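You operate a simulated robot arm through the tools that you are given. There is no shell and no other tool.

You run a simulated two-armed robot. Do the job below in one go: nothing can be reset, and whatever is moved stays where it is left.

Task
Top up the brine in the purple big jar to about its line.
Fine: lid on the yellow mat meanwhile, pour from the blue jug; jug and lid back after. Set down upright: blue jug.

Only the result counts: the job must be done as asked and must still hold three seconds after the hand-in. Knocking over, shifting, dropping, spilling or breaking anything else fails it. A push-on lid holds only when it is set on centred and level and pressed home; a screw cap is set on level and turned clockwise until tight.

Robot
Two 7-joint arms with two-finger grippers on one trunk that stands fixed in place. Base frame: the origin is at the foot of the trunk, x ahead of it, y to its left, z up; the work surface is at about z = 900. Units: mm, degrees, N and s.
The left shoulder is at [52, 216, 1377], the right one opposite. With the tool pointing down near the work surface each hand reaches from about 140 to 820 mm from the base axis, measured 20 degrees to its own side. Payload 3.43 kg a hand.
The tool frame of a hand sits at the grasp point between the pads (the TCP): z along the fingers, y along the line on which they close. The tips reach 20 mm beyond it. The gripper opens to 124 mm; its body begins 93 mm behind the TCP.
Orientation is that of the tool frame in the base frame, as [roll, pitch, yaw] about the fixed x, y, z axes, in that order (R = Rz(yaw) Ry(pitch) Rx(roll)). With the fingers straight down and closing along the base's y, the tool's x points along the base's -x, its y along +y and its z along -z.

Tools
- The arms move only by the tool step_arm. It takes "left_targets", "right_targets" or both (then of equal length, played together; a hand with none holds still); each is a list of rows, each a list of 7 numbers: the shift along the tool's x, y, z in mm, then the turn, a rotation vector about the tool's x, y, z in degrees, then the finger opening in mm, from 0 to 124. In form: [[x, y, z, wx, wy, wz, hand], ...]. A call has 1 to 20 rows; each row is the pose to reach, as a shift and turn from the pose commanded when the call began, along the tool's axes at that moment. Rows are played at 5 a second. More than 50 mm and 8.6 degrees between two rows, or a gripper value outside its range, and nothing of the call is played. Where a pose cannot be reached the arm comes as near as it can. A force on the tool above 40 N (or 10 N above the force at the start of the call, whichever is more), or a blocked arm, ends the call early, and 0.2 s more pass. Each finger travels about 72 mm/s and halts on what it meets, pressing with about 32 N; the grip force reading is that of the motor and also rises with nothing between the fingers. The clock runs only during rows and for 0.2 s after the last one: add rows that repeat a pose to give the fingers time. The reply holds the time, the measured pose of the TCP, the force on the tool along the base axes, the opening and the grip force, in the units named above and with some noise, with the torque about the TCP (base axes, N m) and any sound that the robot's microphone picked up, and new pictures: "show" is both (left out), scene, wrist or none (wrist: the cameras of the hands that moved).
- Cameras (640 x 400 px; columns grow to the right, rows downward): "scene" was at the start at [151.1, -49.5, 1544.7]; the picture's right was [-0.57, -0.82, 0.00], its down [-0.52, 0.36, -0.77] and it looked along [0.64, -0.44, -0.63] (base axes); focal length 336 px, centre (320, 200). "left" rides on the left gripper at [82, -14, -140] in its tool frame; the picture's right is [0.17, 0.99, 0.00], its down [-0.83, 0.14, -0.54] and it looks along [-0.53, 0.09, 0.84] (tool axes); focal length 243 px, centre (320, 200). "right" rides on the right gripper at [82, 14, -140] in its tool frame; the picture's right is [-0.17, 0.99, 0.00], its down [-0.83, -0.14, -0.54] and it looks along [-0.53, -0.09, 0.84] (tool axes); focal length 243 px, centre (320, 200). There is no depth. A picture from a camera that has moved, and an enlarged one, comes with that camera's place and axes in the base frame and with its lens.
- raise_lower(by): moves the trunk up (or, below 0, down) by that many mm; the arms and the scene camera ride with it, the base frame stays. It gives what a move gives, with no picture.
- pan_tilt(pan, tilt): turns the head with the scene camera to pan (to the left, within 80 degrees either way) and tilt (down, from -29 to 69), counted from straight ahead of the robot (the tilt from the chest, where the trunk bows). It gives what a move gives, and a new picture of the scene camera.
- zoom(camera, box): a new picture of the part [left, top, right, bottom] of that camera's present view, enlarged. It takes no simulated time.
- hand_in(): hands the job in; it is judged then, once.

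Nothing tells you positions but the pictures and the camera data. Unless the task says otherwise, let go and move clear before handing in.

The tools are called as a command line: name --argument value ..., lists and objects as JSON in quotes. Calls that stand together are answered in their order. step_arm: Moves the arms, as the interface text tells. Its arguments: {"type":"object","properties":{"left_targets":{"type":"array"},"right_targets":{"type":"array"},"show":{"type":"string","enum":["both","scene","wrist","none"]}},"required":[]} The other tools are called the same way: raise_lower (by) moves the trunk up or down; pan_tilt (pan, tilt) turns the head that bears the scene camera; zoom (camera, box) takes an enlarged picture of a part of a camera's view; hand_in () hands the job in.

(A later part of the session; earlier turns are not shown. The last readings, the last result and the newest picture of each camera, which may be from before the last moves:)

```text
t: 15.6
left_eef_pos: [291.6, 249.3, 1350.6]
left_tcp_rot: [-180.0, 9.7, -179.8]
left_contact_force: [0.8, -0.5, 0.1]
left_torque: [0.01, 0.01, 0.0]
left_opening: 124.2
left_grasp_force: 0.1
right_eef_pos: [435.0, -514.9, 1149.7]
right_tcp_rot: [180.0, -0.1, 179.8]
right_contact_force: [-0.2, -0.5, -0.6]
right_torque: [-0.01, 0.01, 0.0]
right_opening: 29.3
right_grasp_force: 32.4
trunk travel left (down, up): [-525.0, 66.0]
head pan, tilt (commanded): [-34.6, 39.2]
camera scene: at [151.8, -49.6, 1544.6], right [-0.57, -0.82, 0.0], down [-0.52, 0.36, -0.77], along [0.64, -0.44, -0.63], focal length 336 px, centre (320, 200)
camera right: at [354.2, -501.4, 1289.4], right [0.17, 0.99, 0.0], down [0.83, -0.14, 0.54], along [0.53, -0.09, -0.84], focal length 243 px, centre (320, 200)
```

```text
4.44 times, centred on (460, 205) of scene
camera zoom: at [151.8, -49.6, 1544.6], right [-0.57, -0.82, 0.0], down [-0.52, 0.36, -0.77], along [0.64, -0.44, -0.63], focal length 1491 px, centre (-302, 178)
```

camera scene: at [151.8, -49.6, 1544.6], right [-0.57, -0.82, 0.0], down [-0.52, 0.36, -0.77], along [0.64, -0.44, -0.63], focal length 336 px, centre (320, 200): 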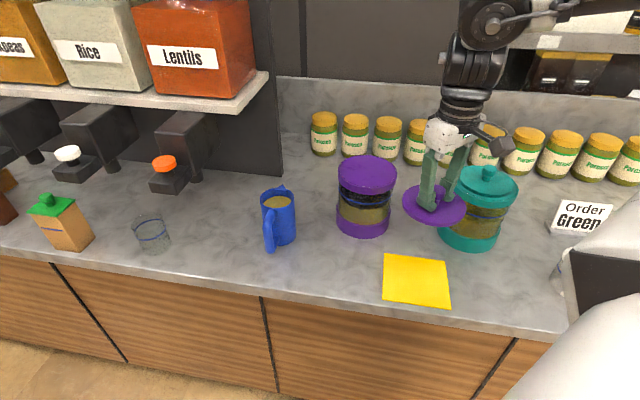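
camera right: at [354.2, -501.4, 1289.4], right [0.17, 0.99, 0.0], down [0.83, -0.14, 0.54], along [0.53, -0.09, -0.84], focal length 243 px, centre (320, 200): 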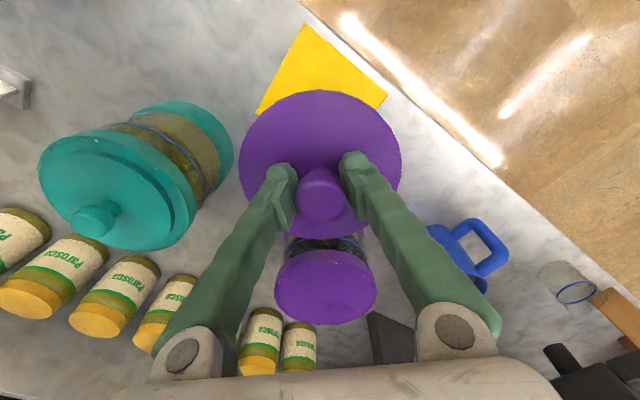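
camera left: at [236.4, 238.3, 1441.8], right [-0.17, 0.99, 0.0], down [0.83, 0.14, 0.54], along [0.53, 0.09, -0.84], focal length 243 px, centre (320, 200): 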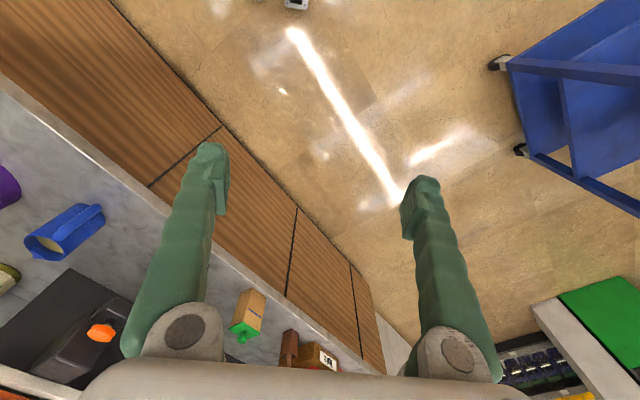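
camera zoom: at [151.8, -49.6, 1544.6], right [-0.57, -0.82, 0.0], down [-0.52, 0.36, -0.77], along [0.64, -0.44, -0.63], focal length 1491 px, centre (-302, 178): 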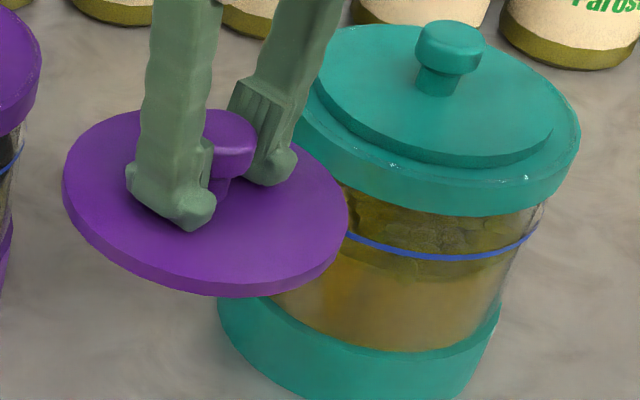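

From both views the jar's top looks like flat purple under where the disc sat. I'll lower the disc onto the mat first, then inspect the jar opening from directly above.

step_arm --right_targets '[[2, 0.5, 40, 0, 0, 0, 0], [4, 0.5, 80, 0, 0, 0, 0], [4, 0.5, 120, 0, 0, 0, 0], [4, 0.5, 160, 0, 0, 0, 0], [4, 0.5, 185, 0, 0, 0, 0], [4, 0.5, 200, 0, 0, 0, 0], [4, 0.5, 200, 0, 0, 0, 0]]' --show "both"

zoom --camera "scene" --box '[360, 220, 480, 320]'

```text
t: 17.2
left_eef_pos: [292.5, 247.5, 1350.9]
left_tcp_rot: [-180.0, 9.6, -179.8]
left_contact_force: [0.4, -0.4, -1.1]
left_torque: [0.02, -0.01, 0.01]
left_opening: 124.4
left_grasp_force: 0.0
right_eef_pos: [430.4, -515.9, 951.7]
right_tcp_rot: [-179.9, -0.1, -180.0]
right_contact_force: [0.1, -0.3, -0.5]
right_torque: [-0.01, 0.02, -0.02]
right_opening: 29.3
right_grasp_force: 32.1
trunk travel left (down, up): [-525.0, 66.0]
head pan, tilt (commanded): [-34.6, 39.2]
camera scene: at [151.1, -49.6, 1544.8], right [-0.57, -0.82, 0.0], down [-0.52, 0.36, -0.77], along [0.64, -0.44, -0.63], focal length 336 px, centre (320, 200)
camera right: at [349.5, -502.0, 1090.9], right [0.17, 0.99, 0.0], down [0.83, -0.14, 0.54], along [0.53, -0.09, -0.84], focal length 243 px, centre (320, 200)
```

scene: 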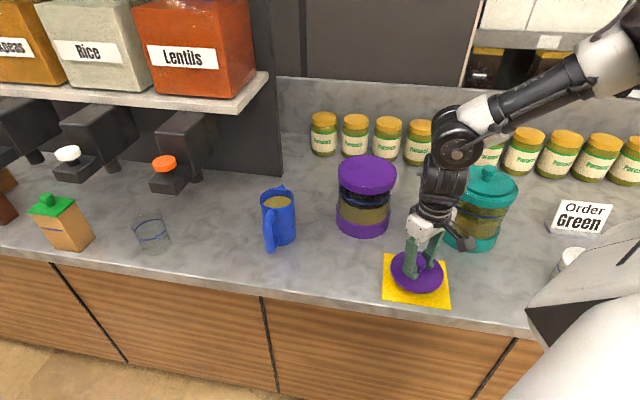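
right: 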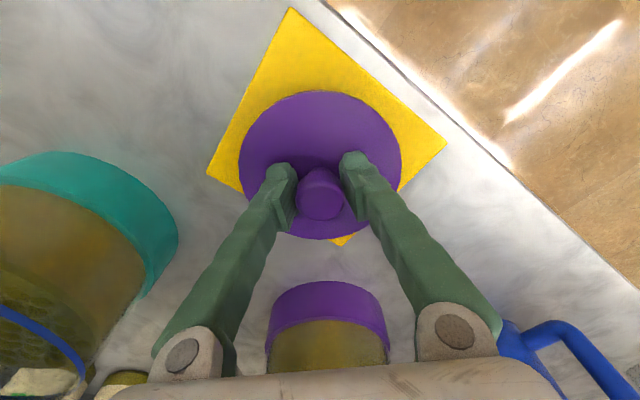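

```text
4.00 times, centred on (420, 270) of scene
camera zoom: at [151.1, -49.6, 1544.8], right [-0.57, -0.82, 0.0], down [-0.52, 0.36, -0.77], along [0.64, -0.44, -0.63], focal length 1342 px, centre (-80, -80)
```

zoom: 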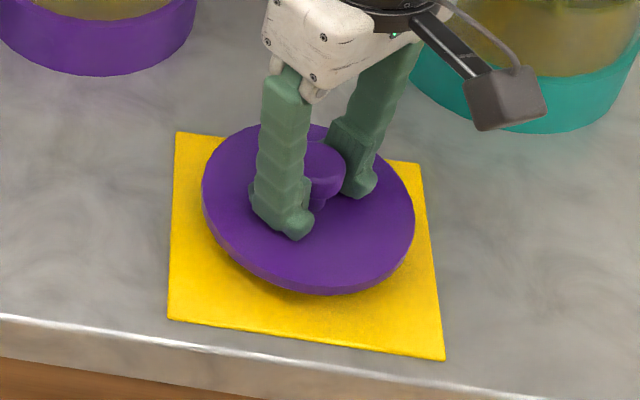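

The disc hangs centred over the mat. I'll lower it the last stretch in small steps and watch for contact.

step_arm --right_targets '[[0, 0, 4, 0, 0, 0, 0], [0, 0, 8, 0, 0, 0, 0], [0, 0, 11, 0, 0, 0, 0], [0, 0, 14, 0, 0, 0, 0]]' --show "scene"

zoom --camera "scene" --box '[360, 220, 480, 320]'

```text
t: 18.2
left_eef_pos: [291.2, 249.2, 1350.4]
left_tcp_rot: [180.0, 9.7, -179.9]
left_contact_force: [-0.5, -0.3, -0.8]
left_torque: [-0.01, 0.04, 0.0]
left_opening: 124.1
left_grasp_force: 0.1
right_eef_pos: [430.1, -514.6, 936.9]
right_tcp_rot: [179.9, -0.1, 180.0]
right_contact_force: [-0.1, -0.2, -0.5]
right_torque: [-0.01, 0.01, 0.02]
right_opening: 29.5
right_grasp_force: 32.5
trunk travel left (down, up): [-525.0, 66.0]
head pan, tilt (commanded): [-34.6, 39.2]
camera scene: at [151.2, -49.7, 1544.7], right [-0.57, -0.82, 0.0], down [-0.52, 0.36, -0.77], along [0.64, -0.44, -0.63], focal length 336 px, centre (320, 200)
```

scene: 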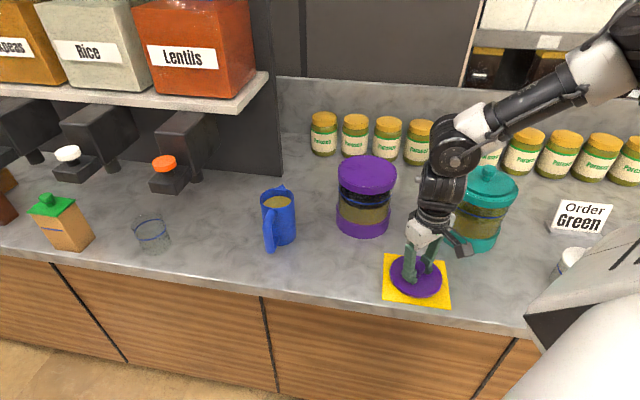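

```text
4.00 times, centred on (420, 270) of scene
camera zoom: at [151.2, -49.7, 1544.7], right [-0.57, -0.82, 0.0], down [-0.52, 0.36, -0.77], along [0.64, -0.44, -0.63], focal length 1342 px, centre (-80, -80)
```

zoom: 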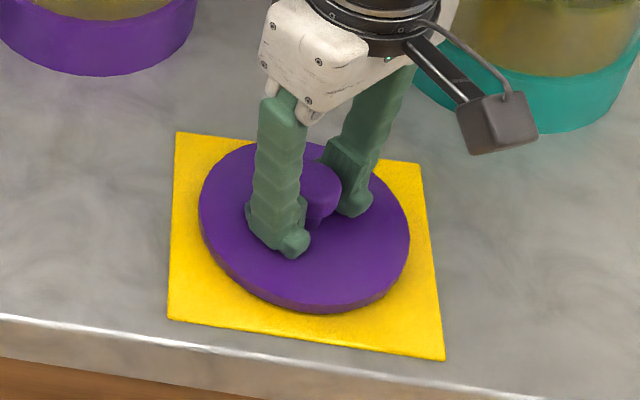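

step_arm --right_targets '[[0, 0, 2, 0, 0, 0, 0], [0, 0, 4, 0, 0, 0, 0], [0, 0, 5, 0, 0, 0, 0], [0, 0, 6, 0, 0, 0, 0]]' --show "scene"

zoom --camera "scene" --box '[360, 220, 480, 320]'

```text
t: 19.2
left_eef_pos: [290.5, 249.8, 1352.1]
left_tcp_rot: [180.0, 9.7, -179.8]
left_contact_force: [-0.8, 0.3, 0.7]
left_torque: [0.0, 0.0, 0.02]
left_opening: 124.0
left_grasp_force: 0.1
right_eef_pos: [430.1, -513.6, 932.5]
right_tcp_rot: [-179.9, 0.0, -180.0]
right_contact_force: [0.5, -3.8, 12.8]
right_torque: [-0.07, 0.34, 0.24]
right_opening: 29.3
right_grasp_force: 31.7
trunk travel left (down, up): [-525.0, 66.0]
head pan, tilt (commanded): [-34.6, 39.2]
camera scene: at [150.1, -48.9, 1545.0], right [-0.57, -0.82, 0.0], down [-0.52, 0.36, -0.78], along [0.64, -0.44, -0.63], focal length 336 px, centre (320, 200)
```

scene: 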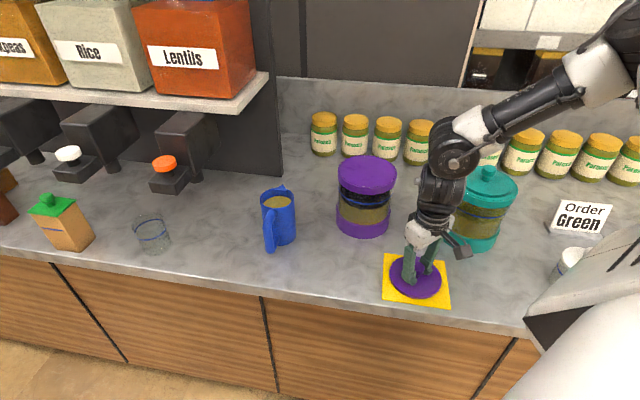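

```text
4.00 times, centred on (420, 270) of scene
camera zoom: at [150.1, -48.9, 1545.0], right [-0.57, -0.82, 0.0], down [-0.52, 0.36, -0.78], along [0.64, -0.44, -0.63], focal length 1342 px, centre (-80, -80)
```

zoom: 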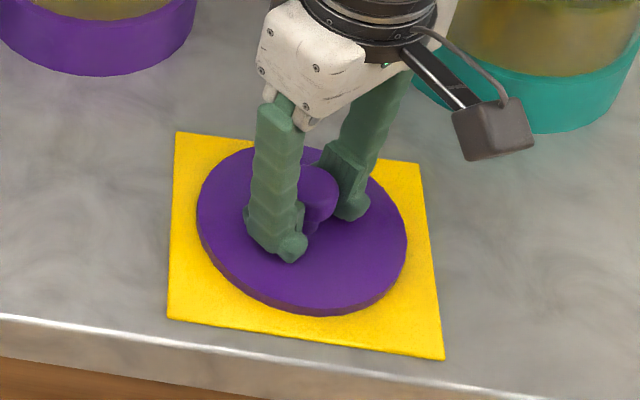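

The disc is resting on the mat. I'll ease off 1.5 mm, open the fingers and lift away.

step_arm --right_targets '[[0, 0, -1.5, 0, 0, 0, 0], [0, 0, -1.5, 0, 0, 0, 20], [0, 0, -1.5, 0, 0, 0, 40], [0, 0, -1.5, 0, 0, 0, 60], [0, 0, -1.5, 0, 0, 0, 60], [0, 0, -20, 0, 0, 0, 60], [0, 0, -50, 0, 0, 0, 60], [0, 0, -100, 0, 0, 0, 80], [0, 0, -150, 0, 0, 0, 100], [0, 0, -195, 0, 0, 0, 124]]' --show "both"

zoom --camera "scene" --box '[320, 140, 460, 320]'

```text
t: 21.4
left_eef_pos: [290.8, 249.6, 1351.0]
left_tcp_rot: [180.0, 9.7, -179.8]
left_contact_force: [0.0, 0.1, -0.4]
left_torque: [0.04, -0.01, -0.02]
left_opening: 124.1
left_grasp_force: 0.0
right_eef_pos: [428.3, -513.9, 1126.2]
right_tcp_rot: [179.9, -0.1, 180.0]
right_contact_force: [-0.2, 0.5, 0.3]
right_torque: [0.01, 0.0, -0.02]
right_opening: 124.0
right_grasp_force: 0.1
trunk travel left (down, up): [-525.0, 66.0]
head pan, tilt (commanded): [-34.6, 39.2]
camera scene: at [150.3, -48.5, 1544.9], right [-0.57, -0.82, 0.0], down [-0.52, 0.36, -0.78], along [0.64, -0.44, -0.63], focal length 336 px, centre (320, 200)
camera right: at [347.7, -500.5, 1264.8], right [0.17, 0.99, 0.0], down [0.83, -0.14, 0.54], along [0.53, -0.09, -0.84], focal length 243 px, centre (320, 200)
```

scene: 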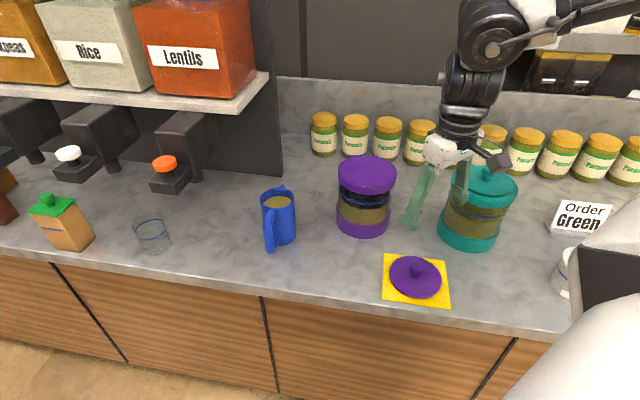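
right: 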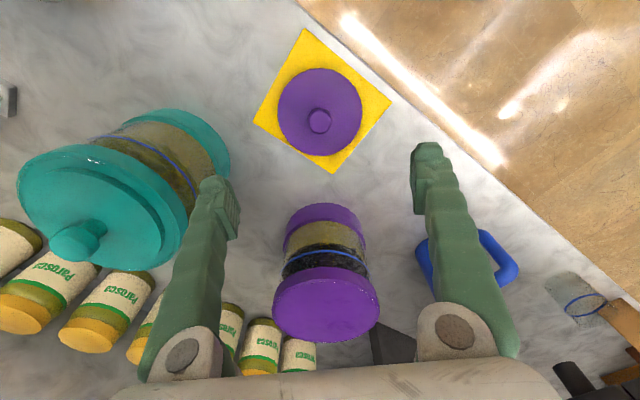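

```text
2.22 times, centred on (390, 230) of scene
camera zoom: at [150.3, -48.5, 1544.9], right [-0.57, -0.82, 0.0], down [-0.52, 0.36, -0.78], along [0.64, -0.44, -0.63], focal length 746 px, centre (164, 133)
```

zoom: 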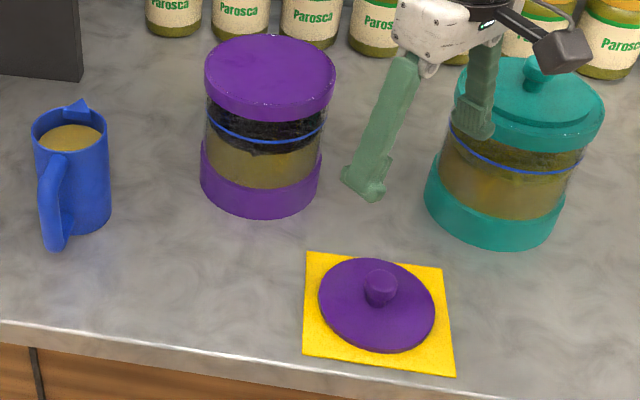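

The disc sits level and centred on the mat. Next I'll bring the wrist camera over the jar to see what its top really is.

step_arm --right_targets '[[-40, -5, -15, 0, 0, 0, 124], [-80, -10, -30, 0, 0, 0, 124], [-120, -15, -45, 0, 0, 0, 124], [-160, -20, -60, 0, 0, 0, 124], [-185, -28, -70, 0, 0, 0, 124], [-185, -28, -70, 0, 0, 0, 124]]' --show "wrist"

zoom --camera "right" --box '[240, 50, 400, 210]'

```text
t: 22.8
left_eef_pos: [290.4, 247.9, 1351.4]
left_tcp_rot: [-180.0, 9.7, -179.7]
left_contact_force: [-0.6, 0.3, 0.0]
left_torque: [0.0, 0.03, -0.01]
left_opening: 123.8
left_grasp_force: 0.0
right_eef_pos: [613.1, -545.6, 1197.7]
right_tcp_rot: [179.9, 0.0, 180.0]
right_contact_force: [-0.1, -0.8, 0.1]
right_torque: [0.04, -0.04, -0.01]
right_opening: 123.9
right_grasp_force: 0.0
trunk travel left (down, up): [-525.0, 66.0]
head pan, tilt (commanded): [-34.6, 39.2]
camera right: at [531.8, -532.0, 1336.3], right [0.17, 0.99, 0.0], down [0.83, -0.14, 0.54], along [0.53, -0.09, -0.84], focal length 243 px, centre (320, 200)
```

right: 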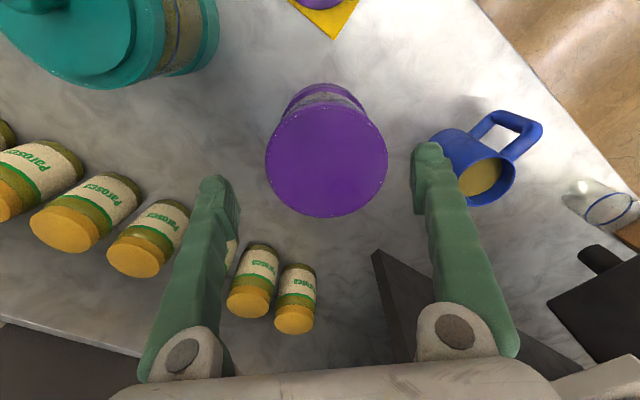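

```text
2.50 times, centred on (320, 130) of right
camera zoom: at [531.8, -532.0, 1336.3], right [0.17, 0.99, 0.0], down [0.83, -0.14, 0.54], along [0.53, -0.09, -0.84], focal length 606 px, centre (320, 375)
```

zoom: 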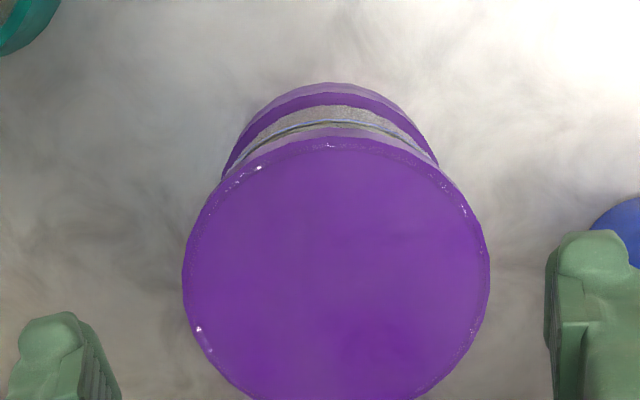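

The jar's top still looks closed by a flat purple face level with the glass edge, and I can't tell whether that is a second cover or just how the collar looks. I'll test it gently with closed fingertips at the centre, stopping at the first touch.

step_arm --right_targets '[[-5, 0, 30, 0, 0, 0, 100], [-20, 0, 60, 0, 0, 0, 70], [-35, 0, 75, 0, 0, 0, 40], [-44, 0, 88, 0, 0, 0, 10], [-44, 0, 96, 0, 0, 0, 0], [-44, 0, 98, 0, 0, 0, 0], [-44, 0, 98, 0, 0, 0, 0]]' --show "both"

zoom --camera "scene" --box '[325, 120, 405, 240]'

```text
t: 24.4
left_eef_pos: [292.1, 248.3, 1351.0]
left_tcp_rot: [-179.9, 9.6, -179.8]
left_contact_force: [0.1, -0.1, 0.1]
left_torque: [0.02, 0.01, 0.01]
left_opening: 124.0
left_grasp_force: 0.2
right_eef_pos: [658.5, -544.0, 1095.6]
right_tcp_rot: [-180.0, -0.1, -180.0]
right_contact_force: [-0.2, -0.7, 0.4]
right_torque: [0.0, 0.03, -0.02]
right_opening: 0.2
right_grasp_force: 31.7
trunk travel left (down, up): [-525.0, 66.0]
head pan, tilt (commanded): [-34.6, 39.2]
camera scene: at [151.7, -49.9, 1544.7], right [-0.57, -0.82, 0.0], down [-0.52, 0.36, -0.77], along [0.64, -0.44, -0.63], focal length 336 px, centre (320, 200)
camera right: at [578.2, -530.9, 1235.3], right [0.17, 0.99, 0.0], down [0.83, -0.14, 0.54], along [0.53, -0.09, -0.84], focal length 243 px, centre (320, 200)
```

scene: 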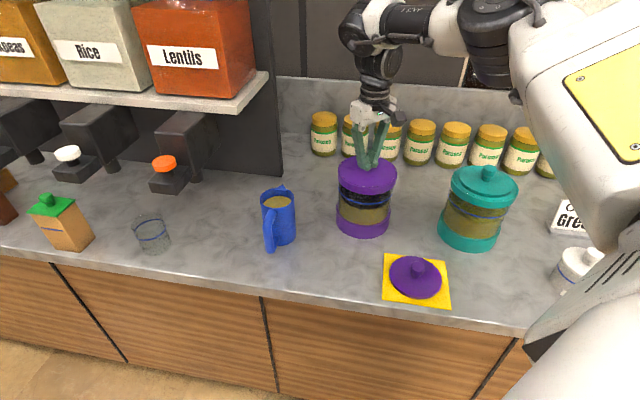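
right: 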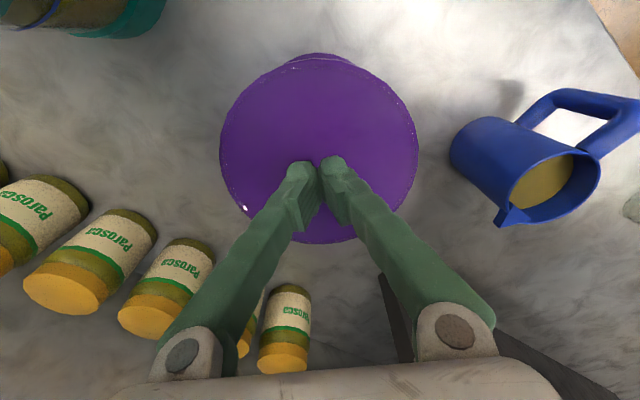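

```text
3.33 times, centred on (365, 180) of scene
camera zoom: at [151.7, -49.9, 1544.7], right [-0.57, -0.82, 0.0], down [-0.52, 0.36, -0.77], along [0.64, -0.44, -0.63], focal length 1119 px, centre (170, 267)
```

zoom: 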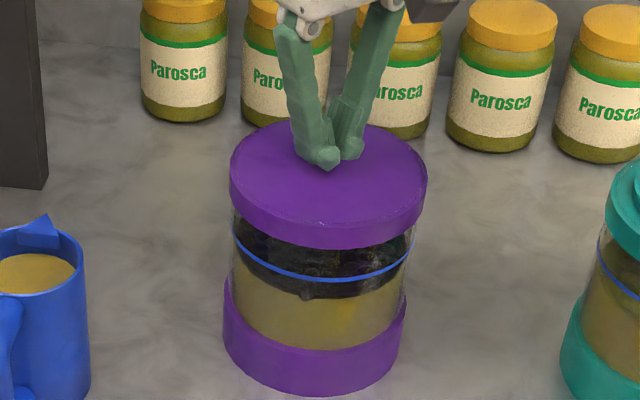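

step_arm --right_targets '[[0, 0, 1.5, 0, 0, 0, 0], [0, 0, 3, 0, 0, 0, 0], [0, 0, 4.5, 0, 0, 0, 0], [0, 0, 6, 0, 0, 0, 0]]' --show "none"

```text
t: 25.4
left_eef_pos: [291.4, 249.4, 1350.3]
left_tcp_rot: [-179.9, 9.6, -179.8]
left_contact_force: [-0.5, 0.8, -0.5]
left_torque: [0.0, 0.03, -0.01]
left_opening: 124.3
left_grasp_force: 0.1
right_eef_pos: [659.1, -543.0, 1091.1]
right_tcp_rot: [-180.0, -0.1, 180.0]
right_contact_force: [0.3, -0.7, -0.1]
right_torque: [0.0, -0.01, 0.01]
right_opening: 0.4
right_grasp_force: 32.1
trunk travel left (down, up): [-525.0, 66.0]
head pan, tilt (commanded): [-34.6, 39.2]
```

step_arm --right_targets '[[0, 0, 1.5, 0, 0, 0, 0], [0, 0, 3, 0, 0, 0, 0], [0, 0, 3, 0, 0, 0, 0]]' --show "none"

```text
t: 26.2
left_eef_pos: [291.4, 247.6, 1350.8]
left_tcp_rot: [-179.9, 9.6, -179.8]
left_contact_force: [0.5, 0.2, 0.9]
left_torque: [-0.03, -0.01, 0.0]
left_opening: 124.0
left_grasp_force: 0.1
right_eef_pos: [658.1, -543.4, 1088.3]
right_tcp_rot: [-179.9, 0.0, -179.9]
right_contact_force: [-1.0, -0.1, 0.4]
right_torque: [0.03, -0.03, 0.01]
right_opening: 0.2
right_grasp_force: 31.7
trunk travel left (down, up): [-525.0, 66.0]
head pan, tilt (commanded): [-34.6, 39.2]
```

step_arm --right_targets '[[0, 0, 1.5, 0, 0, 0, 0], [0, 0, 3, 0, 0, 0, 0], [0, 0, 3, 0, 0, 0, 0]]' --show "both"

zoom --camera "scene" --box '[325, 120, 405, 240]'

zoom --camera "right" --box '[220, 50, 420, 250]'

```text
t: 27.0
left_eef_pos: [292.1, 249.0, 1351.1]
left_tcp_rot: [179.9, 9.6, -179.7]
left_contact_force: [0.3, -0.3, 0.8]
left_torque: [-0.03, -0.02, -0.02]
left_opening: 124.1
left_grasp_force: 0.1
right_eef_pos: [659.0, -542.4, 1086.3]
right_tcp_rot: [-179.9, -0.1, 180.0]
right_contact_force: [0.2, -0.7, 0.9]
right_torque: [0.0, -0.04, -0.01]
right_opening: 0.0
right_grasp_force: 33.9
trunk travel left (down, up): [-525.0, 66.0]
head pan, tilt (commanded): [-34.6, 39.2]
camera scene: at [151.0, -49.5, 1544.8], right [-0.57, -0.82, 0.0], down [-0.52, 0.36, -0.77], along [0.64, -0.44, -0.63], focal length 336 px, centre (320, 200)
camera right: at [577.2, -529.5, 1224.8], right [0.17, 0.99, 0.0], down [0.83, -0.14, 0.54], along [0.53, -0.09, -0.84], focal length 243 px, centre (320, 200)
```

scene: 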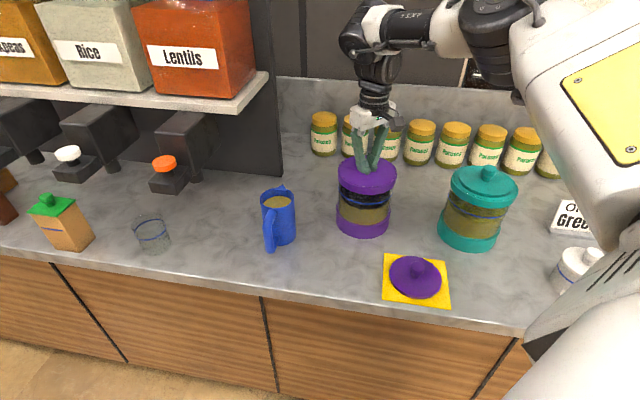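
right: 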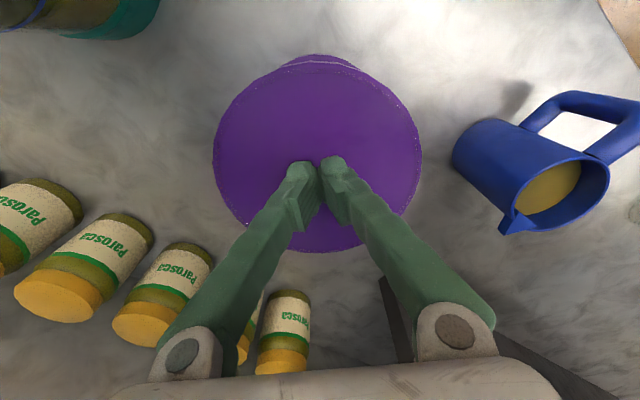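

```text
3.33 times, centred on (365, 180) of scene
camera zoom: at [151.0, -49.5, 1544.8], right [-0.57, -0.82, 0.0], down [-0.52, 0.36, -0.77], along [0.64, -0.44, -0.63], focal length 1119 px, centre (170, 267)
```

zoom: 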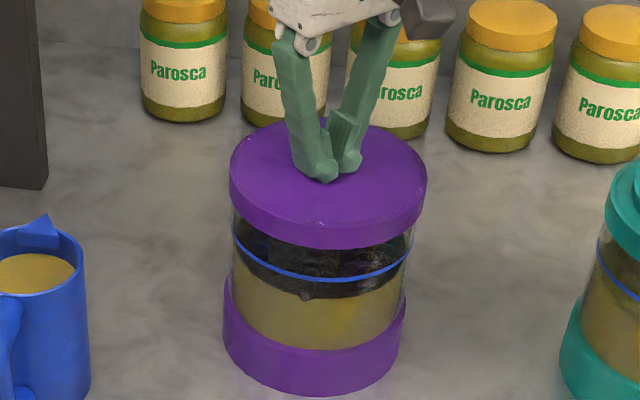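

```text
2.00 times, centred on (320, 150) of right
camera zoom: at [577.2, -529.5, 1224.8], right [0.17, 0.99, 0.0], down [0.83, -0.14, 0.54], along [0.53, -0.09, -0.84], focal length 485 px, centre (320, 300)
```

zoom: 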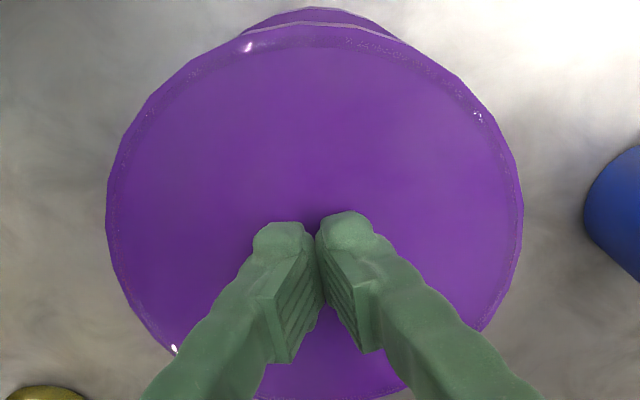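

step_arm --right_targets '[[0, 0, 1.5, 0, 0, 0, 0], [0, 0, 3, 0, 0, 0, 0], [0, 0, 3, 0, 0, 0, 0]]' --show "none"

```text
t: 27.8
left_eef_pos: [291.6, 250.0, 1351.4]
left_tcp_rot: [179.9, 9.8, -179.7]
left_contact_force: [0.4, 0.1, 0.3]
left_torque: [-0.02, 0.0, 0.02]
left_opening: 124.0
left_grasp_force: 0.2
right_eef_pos: [658.0, -542.2, 1085.7]
right_tcp_rot: [-180.0, 0.2, 179.9]
right_contact_force: [-0.5, -3.2, 16.9]
right_torque: [-0.02, 0.06, -0.05]
right_opening: 0.0
right_grasp_force: 34.1
trunk travel left (down, up): [-525.0, 66.0]
head pan, tilt (commanded): [-34.6, 39.2]
```

The fingertips met a solid surface at about z=1066 (16.9 N), so a solid cover is still on the jar under the disc. I'll back off and take a low side view of the collar to understand it before doing anything else.

step_arm --right_targets '[[0, 0, -20, 0, 0, 0, 0], [0, 0, -55, 0, 0, 0, 0], [40, 0, -65, 0, 0, 0, 20], [80, 0, -65, 0, 0, 0, 40], [120, 0, -65, 0, 0, 0, 80], [160, 0, -65, 0, 0, 0, 124], [200, 0, -65, 0, 0, 0, 124]]' --show "none"

step_arm --right_targets '[[0, 0, 0, 0, -7.5, 0, 124], [0, 0, 0, 0, -15, 0, 124], [0, 0, 0, 0, -22.5, 0, 124], [0, 0, 0, 0, -30, 0, 124], [0, 0, 0, 0, -37.5, 0, 124], [0, 0, 0, 0, -45, 0, 124], [0, 0, 0, 0, -45, 0, 124]]' --show "both"

```text
t: 29.4
left_eef_pos: [290.2, 247.7, 1351.1]
left_tcp_rot: [-180.0, 9.7, -179.8]
left_contact_force: [-0.8, -0.4, 0.1]
left_torque: [0.01, -0.01, 0.0]
left_opening: 124.4
left_grasp_force: 0.1
right_eef_pos: [457.7, -542.0, 1148.0]
right_tcp_rot: [179.9, 0.0, -180.0]
right_contact_force: [-0.7, -0.4, 0.5]
right_torque: [0.02, -0.05, 0.0]
right_opening: 123.9
right_grasp_force: 0.1
trunk travel left (down, up): [-525.0, 66.0]
head pan, tilt (commanded): [-34.6, 39.2]
```

```text
t: 31.0
left_eef_pos: [292.5, 249.4, 1349.9]
left_tcp_rot: [180.0, 9.6, -179.8]
left_contact_force: [0.1, -0.3, 0.1]
left_torque: [0.01, -0.03, -0.04]
left_opening: 123.9
left_grasp_force: 0.0
right_eef_pos: [458.2, -543.9, 1147.7]
right_tcp_rot: [-179.9, 45.0, -180.0]
right_contact_force: [-0.2, 0.4, -0.5]
right_torque: [0.01, 0.01, -0.02]
right_opening: 124.3
right_grasp_force: 0.1
trunk travel left (down, up): [-525.0, 66.0]
head pan, tilt (commanded): [-34.6, 39.2]
camera scene: at [151.6, -49.4, 1544.7], right [-0.57, -0.82, 0.0], down [-0.52, 0.36, -0.77], along [0.64, -0.44, -0.63], focal length 336 px, centre (320, 200)
camera right: at [302.3, -530.2, 1187.9], right [0.12, 0.99, 0.12], down [0.21, -0.14, 0.97], along [0.97, -0.09, -0.22], focal length 243 px, centre (320, 200)
```

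scene: 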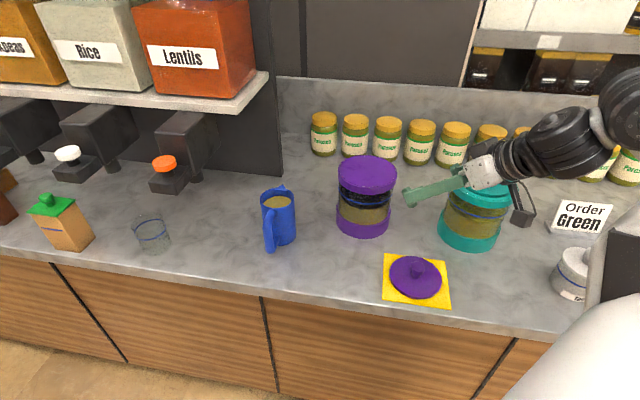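
right: 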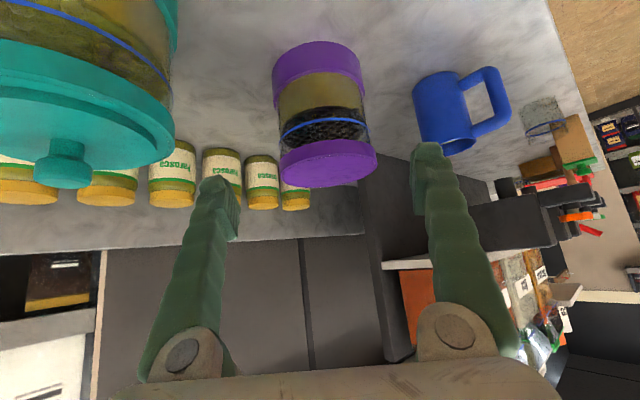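

zoom --camera "right" --box '[255, 30, 395, 200]'

zoom --camera "right" --box '[0, 0, 190, 200]'

zoom --camera "scene" --box '[370, 245, 460, 315]'

```text
2.35 times, centred on (325, 115) of right
camera zoom: at [302.3, -530.2, 1187.9], right [0.12, 0.99, 0.12], down [0.21, -0.14, 0.97], along [0.97, -0.09, -0.22], focal length 571 px, centre (308, 400)
```

zoom: 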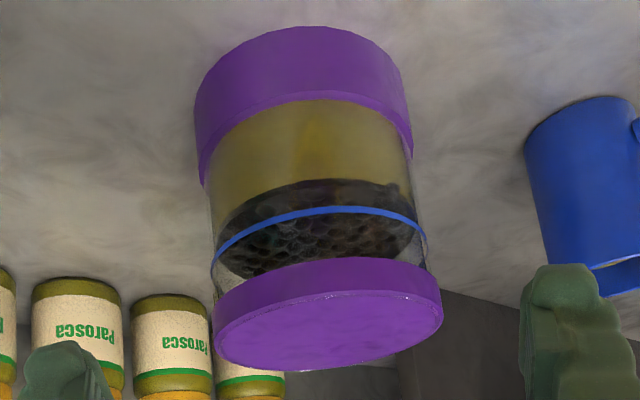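

```text
2.00 times, centred on (95, 100) of right
camera zoom: at [302.3, -530.2, 1187.9], right [0.12, 0.99, 0.12], down [0.21, -0.14, 0.97], along [0.97, -0.09, -0.22], focal length 485 px, centre (770, 400)
```

zoom: 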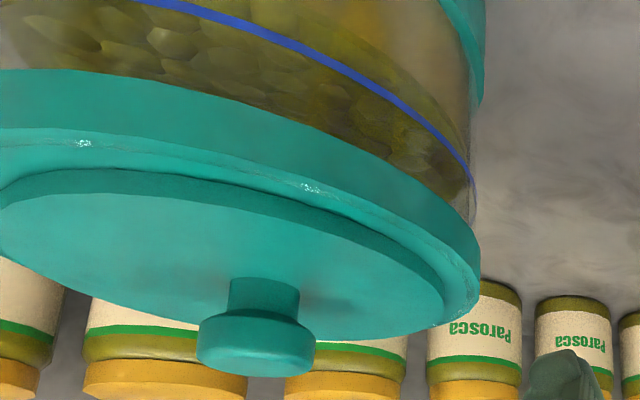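

```text
5.71 times, centred on (415, 280) of scene
camera zoom: at [151.6, -49.4, 1544.7], right [-0.57, -0.82, 0.0], down [-0.52, 0.36, -0.77], along [0.64, -0.44, -0.63], focal length 1918 px, centre (-223, -257)
```

zoom: 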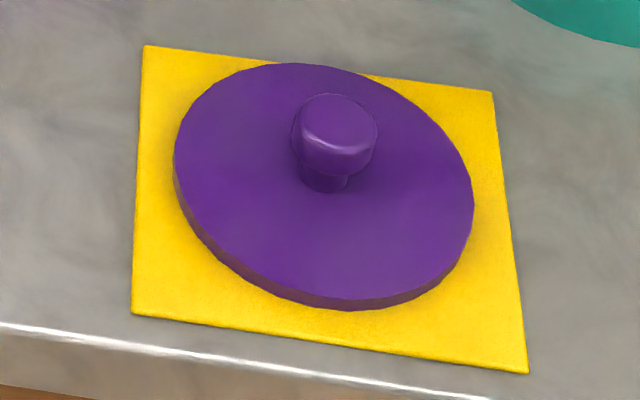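

The brine surface is roughly 14 mm below the blue line. Only the disc has the knob, and the collar (about 148 mm) is wider than the gripper opens. I'll compare with the other lidded jars for clues before testing whether the collar moves.

zoom --camera "scene" --box '[540, 230, 640, 310]'

zoom --camera "right" --box '[265, 130, 395, 200]'

zoom --camera "scene" --box '[325, 150, 405, 240]'

```text
5.00 times, centred on (590, 270) of scene
camera zoom: at [151.6, -49.4, 1544.7], right [-0.57, -0.82, 0.0], down [-0.52, 0.36, -0.77], along [0.64, -0.44, -0.63], focal length 1678 px, centre (-1030, -150)
```

zoom: 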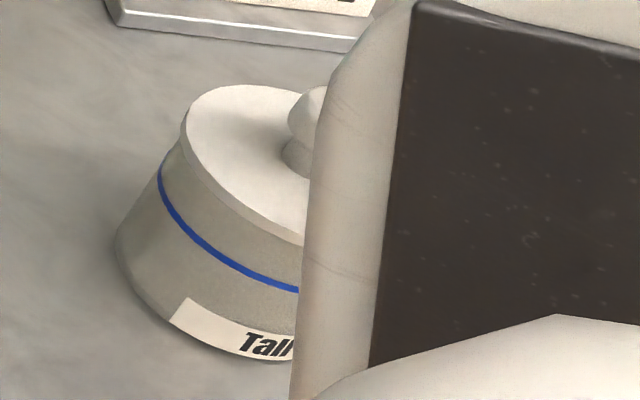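

```text
4.92 times, centred on (330, 165) of right
camera zoom: at [302.3, -530.2, 1187.9], right [0.12, 0.99, 0.12], down [0.21, -0.14, 0.97], along [0.97, -0.09, -0.22], focal length 1194 px, centre (271, 372)
```

zoom: 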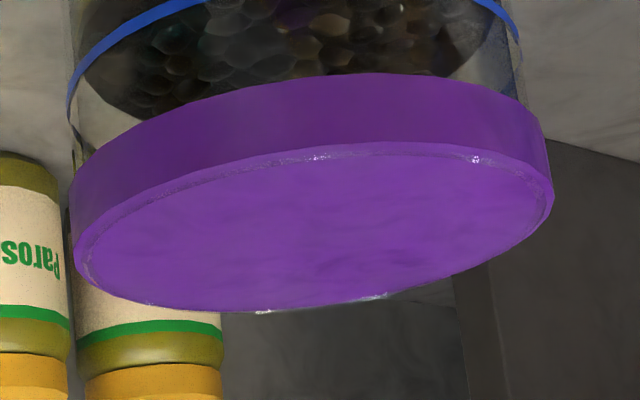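

```text
4.44 times, centred on (365, 195) of scene
camera zoom: at [151.6, -49.4, 1544.7], right [-0.57, -0.82, 0.0], down [-0.52, 0.36, -0.77], along [0.64, -0.44, -0.63], focal length 1491 px, centre (120, 222)
```

zoom: 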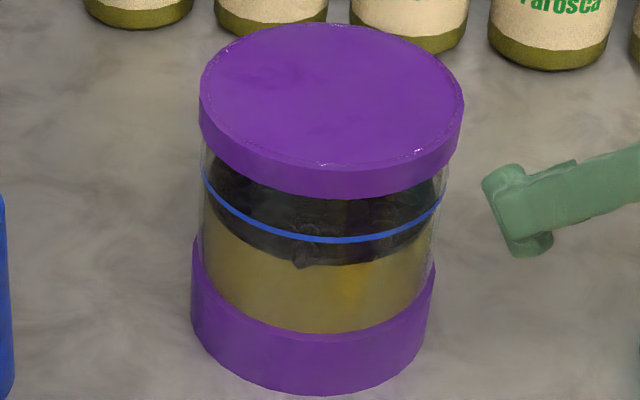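

The small white jar has the same kind of lid, a disc with a knob, so I take the disc as this jar's lid and the band as part of the jar body. I'll fetch the jug next and pour only a trickle first to check that the level rises. I'm moving the right hand to the handle side of the jug, pointing along the spout direction (about -44°).

step_arm --right_targets '[[-10.9, 41.6, 17.8, 3.9, 0, 3.9, 124], [-21.7, 83.2, 35.5, 7.8, 0, 7.8, 124], [-32.6, 125, 53.3, 11.7, 0, 11.7, 124], [-43.5, 166.5, 71, 15.6, 0, 15.6, 124], [-54.3, 208, 88.8, 19.4, 0, 19.4, 124], [-65.2, 250, 106.6, 23.3, 0, 23.3, 124], [-76, 291, 124.3, 27.2, 0, 27.2, 124], [-86.9, 333, 142.1, 31.1, 0, 31.1, 124], [-86.9, 333, 142.1, 31.1, 0, 31.1, 124]]' --show "both"

```text
t: 33.0
left_eef_pos: [292.4, 250.8, 1349.6]
left_tcp_rot: [-179.9, 9.6, -179.8]
left_contact_force: [0.7, 0.6, -0.2]
left_torque: [-0.07, 0.02, -0.02]
left_opening: 124.0
left_grasp_force: 0.0
right_eef_pos: [745.7, -388.0, 1142.3]
right_tcp_rot: [179.3, 43.6, 143.1]
right_contact_force: [1.6, 1.8, -0.5]
right_torque: [0.01, -0.02, -0.04]
right_opening: 124.0
right_grasp_force: 0.1
right hand out of reach, approached as far as the arm can: row 3, 4, 5, 6, 7, 8, 9
trunk travel left (down, up): [-525.0, 66.0]
head pan, tilt (commanded): [-34.6, 39.2]
camera scene: at [151.7, -46.5, 1544.8], right [-0.57, -0.82, 0.0], down [-0.52, 0.36, -0.78], along [0.64, -0.44, -0.63], focal length 336 px, centre (320, 200)
camera right: at [628.5, -284.8, 1185.9], right [0.68, 0.72, 0.12], down [0.1, -0.25, 0.96], along [0.73, -0.64, -0.24], focal length 243 px, centre (320, 200)
```

scene: 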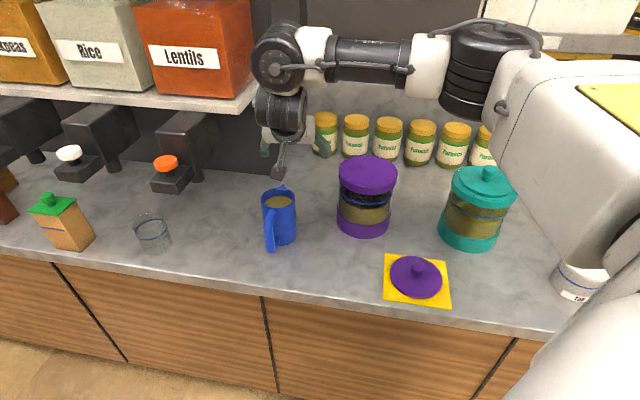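
right: 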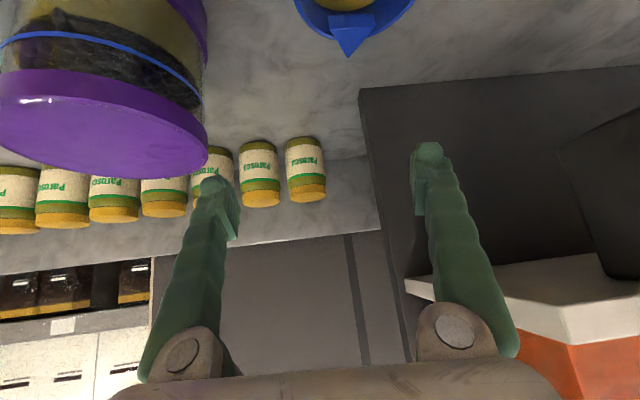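

The right hand stopped well off target at (746, -388), probably because the path came too close to the shoulder. The orientation is nearly what I wanted, though, so I'll try moving from here toward the stand-off point behind the jug's handle.

step_arm --right_targets '[[33, 12, -12, 0, 0, 0, 124], [67, 24, -24, 0, 0, 0, 124]]' --show "scene"

```text
t: 33.6
left_eef_pos: [291.5, 251.2, 1350.3]
left_tcp_rot: [179.9, 9.5, -179.8]
left_contact_force: [0.5, -0.2, 0.9]
left_torque: [-0.05, 0.0, 0.02]
left_opening: 124.0
left_grasp_force: 0.1
right_eef_pos: [745.6, -388.7, 1141.9]
right_tcp_rot: [179.3, 43.6, 143.1]
right_contact_force: [0.0, 0.0, -0.8]
right_torque: [-0.01, 0.01, 0.0]
right_opening: 124.1
right_grasp_force: 0.1
right hand out of reach, approached as far as the arm can: row 1, 2
trunk travel left (down, up): [-525.0, 66.0]
head pan, tilt (commanded): [-34.6, 39.2]
camera scene: at [151.6, -48.0, 1544.7], right [-0.57, -0.82, 0.0], down [-0.52, 0.36, -0.78], along [0.64, -0.44, -0.63], focal length 336 px, centre (320, 200)
```

scene: 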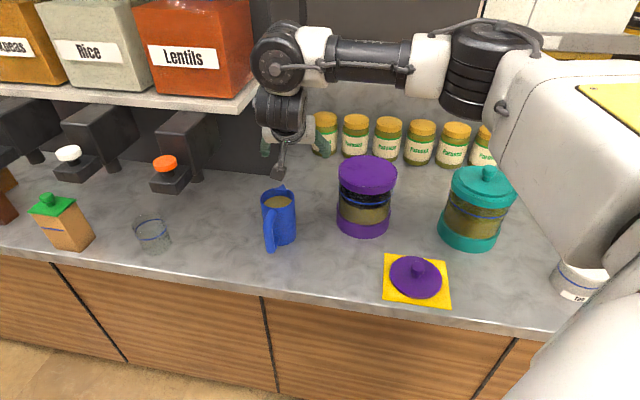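

The right wrist is at a joint limit in this attitude. I'll turn it back toward pointing straight ahead to free it.

step_arm --right_targets '[[0, 0, -10, -4.2, 0, -4.5, 124], [0, 0, -20, -8.5, 0, -8.9, 124], [0, 0, -30, -12.7, 0, -13.4, 124], [0, 0, -40, -17, 0, -17.9, 124], [0, 0, -50, -21.2, 0, -22.3, 124], [0, 0, -60, -25.5, 0, -26.8, 124]]' --show "scene"

```text
t: 35.0
left_eef_pos: [291.0, 248.6, 1350.9]
left_tcp_rot: [179.9, 9.7, -179.8]
left_contact_force: [-0.4, -0.5, 0.0]
left_torque: [0.01, -0.03, -0.01]
left_opening: 124.1
left_grasp_force: 0.1
right_eef_pos: [710.2, -367.2, 1183.5]
right_tcp_rot: [179.4, 44.0, -179.8]
right_contact_force: [-0.1, 0.0, 0.4]
right_torque: [-0.01, -0.03, -0.02]
right_opening: 124.0
right_grasp_force: 0.1
trunk travel left (down, up): [-525.0, 66.0]
head pan, tilt (commanded): [-34.6, 39.2]
camera scene: at [150.4, -50.2, 1544.8], right [-0.57, -0.82, 0.0], down [-0.52, 0.36, -0.77], along [0.64, -0.44, -0.63], focal length 336 px, centre (320, 200)
```

scene: 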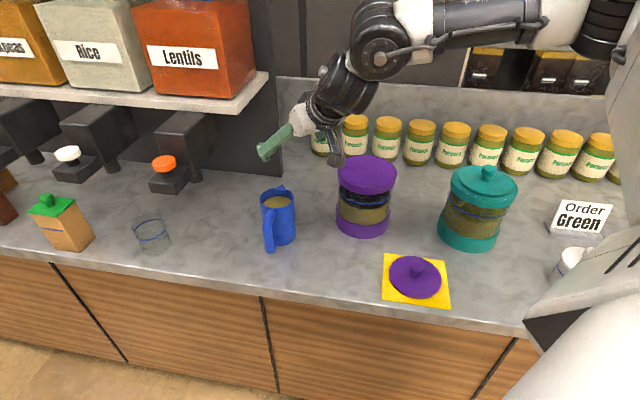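

Turning it back freed the wrist. This arm prefers pointing ahead or to the left, so my new plan is to grip the jug from above across its sides with the spout on the hand's camera side. Then I can pour back toward the robot with the fingers leaning forward. I'll bring the hand to straight down and test how far it turns about the vertical.

step_arm --right_targets '[[13, 3, -13, 0, 7.3, 0, 124], [26, 6, -26, 0, 14.7, 0, 124], [39, 9, -39, 0, 22, 0, 124], [52, 12, -52, 0, 29.3, 0, 124], [66, 15, -65, 0, 36.7, 0, 124], [79, 17, -76, 0, 44, 0, 124], [79, 17, -76, 0, 44, 0, 124]]' --show "none"

step_arm --right_targets '[[0, 0, 0, 0, 0, -8.5, 124], [0, 0, 0, 0, 0, -17, 124], [0, 0, 0, 0, 0, -25.5, 124], [0, 0, 0, 0, 0, -34, 124], [0, 0, 0, 0, 0, -42.5, 124], [0, 0, 0, 0, 0, -51, 124], [0, 0, 0, 0, 0, -59.5, 124], [0, 0, 0, 0, 0, -68, 124], [0, 0, 0, 0, 0, -76.5, 124], [0, 0, 0, 0, 0, -85, 124], [0, 0, 0, 0, 0, -93.5, 124], [0, 0, 0, 0, 0, -102, 124], [0, 0, 0, 0, 0, -110.5, 124], [0, 0, 0, 0, 0, -119, 124], [0, 0, 0, 0, 0, -127.5, 124], [0, 0, 0, 0, 0, -136, 124], [0, 0, 0, 0, 0, -136, 124]]' --show "both"

```text
t: 36.6
left_eef_pos: [290.7, 248.2, 1350.2]
left_tcp_rot: [180.0, 9.7, -179.9]
left_contact_force: [-0.3, 0.1, -0.1]
left_torque: [-0.02, -0.03, -0.03]
left_opening: 124.2
left_grasp_force: 0.0
right_eef_pos: [599.6, -350.7, 1183.6]
right_tcp_rot: [179.5, -0.1, -179.4]
right_contact_force: [0.3, 0.0, -0.2]
right_torque: [-0.01, -0.01, -0.02]
right_opening: 124.0
right_grasp_force: 0.1
trunk travel left (down, up): [-525.0, 66.0]
head pan, tilt (commanded): [-34.6, 39.2]
```

```text
t: 40.2
left_eef_pos: [291.0, 247.9, 1350.4]
left_tcp_rot: [-180.0, 9.8, -179.7]
left_contact_force: [0.4, -0.8, 0.0]
left_torque: [-0.02, 0.02, 0.0]
left_opening: 124.0
left_grasp_force: 0.1
right_eef_pos: [599.7, -350.6, 1184.1]
right_tcp_rot: [-179.7, 0.3, -43.3]
right_contact_force: [0.1, 0.9, 0.0]
right_torque: [0.03, 0.0, -0.01]
right_opening: 124.0
right_grasp_force: 0.1
trunk travel left (down, up): [-525.0, 66.0]
head pan, tilt (commanded): [-34.6, 39.2]
camera scene: at [151.0, -49.5, 1544.7], right [-0.57, -0.82, 0.0], down [-0.52, 0.36, -0.77], along [0.64, -0.44, -0.63], focal length 336 px, centre (320, 200)
camera right: at [650.4, -418.5, 1322.1], right [-0.8, -0.6, 0.0], down [-0.51, 0.67, 0.54], along [-0.33, 0.44, -0.84], focal length 243 px, centre (320, 200)
```

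scene: 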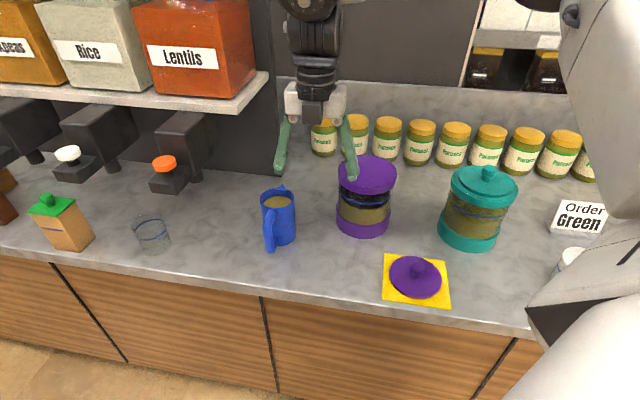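
right: 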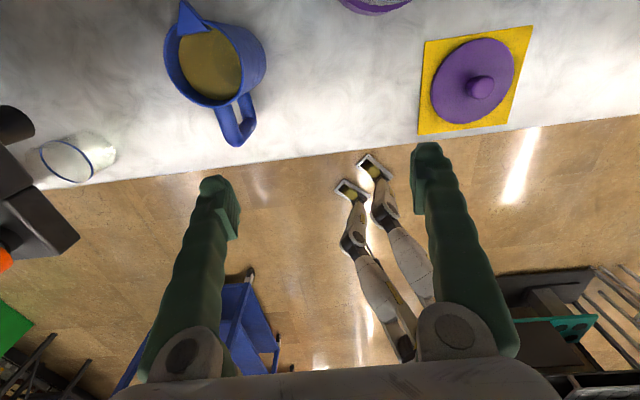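

The hand turned the full 136° without trouble. From this view I can now measure the jug's axis, handle and spout more precisely.

zoom --camera "right" --box '[140, 0, 300, 160]'

zoom --camera "scene" --box '[250, 175, 310, 260]'

```text
2.50 times, centred on (220, 80) of right
camera zoom: at [650.4, -418.5, 1322.1], right [-0.8, -0.6, 0.0], down [-0.51, 0.67, 0.54], along [-0.33, 0.44, -0.84], focal length 606 px, centre (570, 500)
```

zoom: 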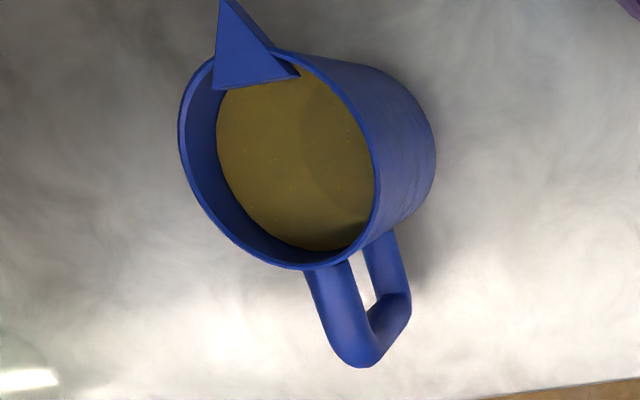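

```text
4.71 times, centred on (280, 218) of scene
camera zoom: at [151.0, -49.5, 1544.7], right [-0.57, -0.82, 0.0], down [-0.52, 0.36, -0.77], along [0.64, -0.44, -0.63], focal length 1579 px, centre (508, 118)
```

zoom: 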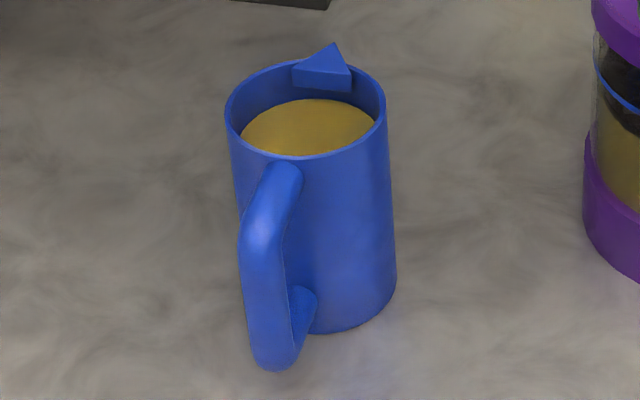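

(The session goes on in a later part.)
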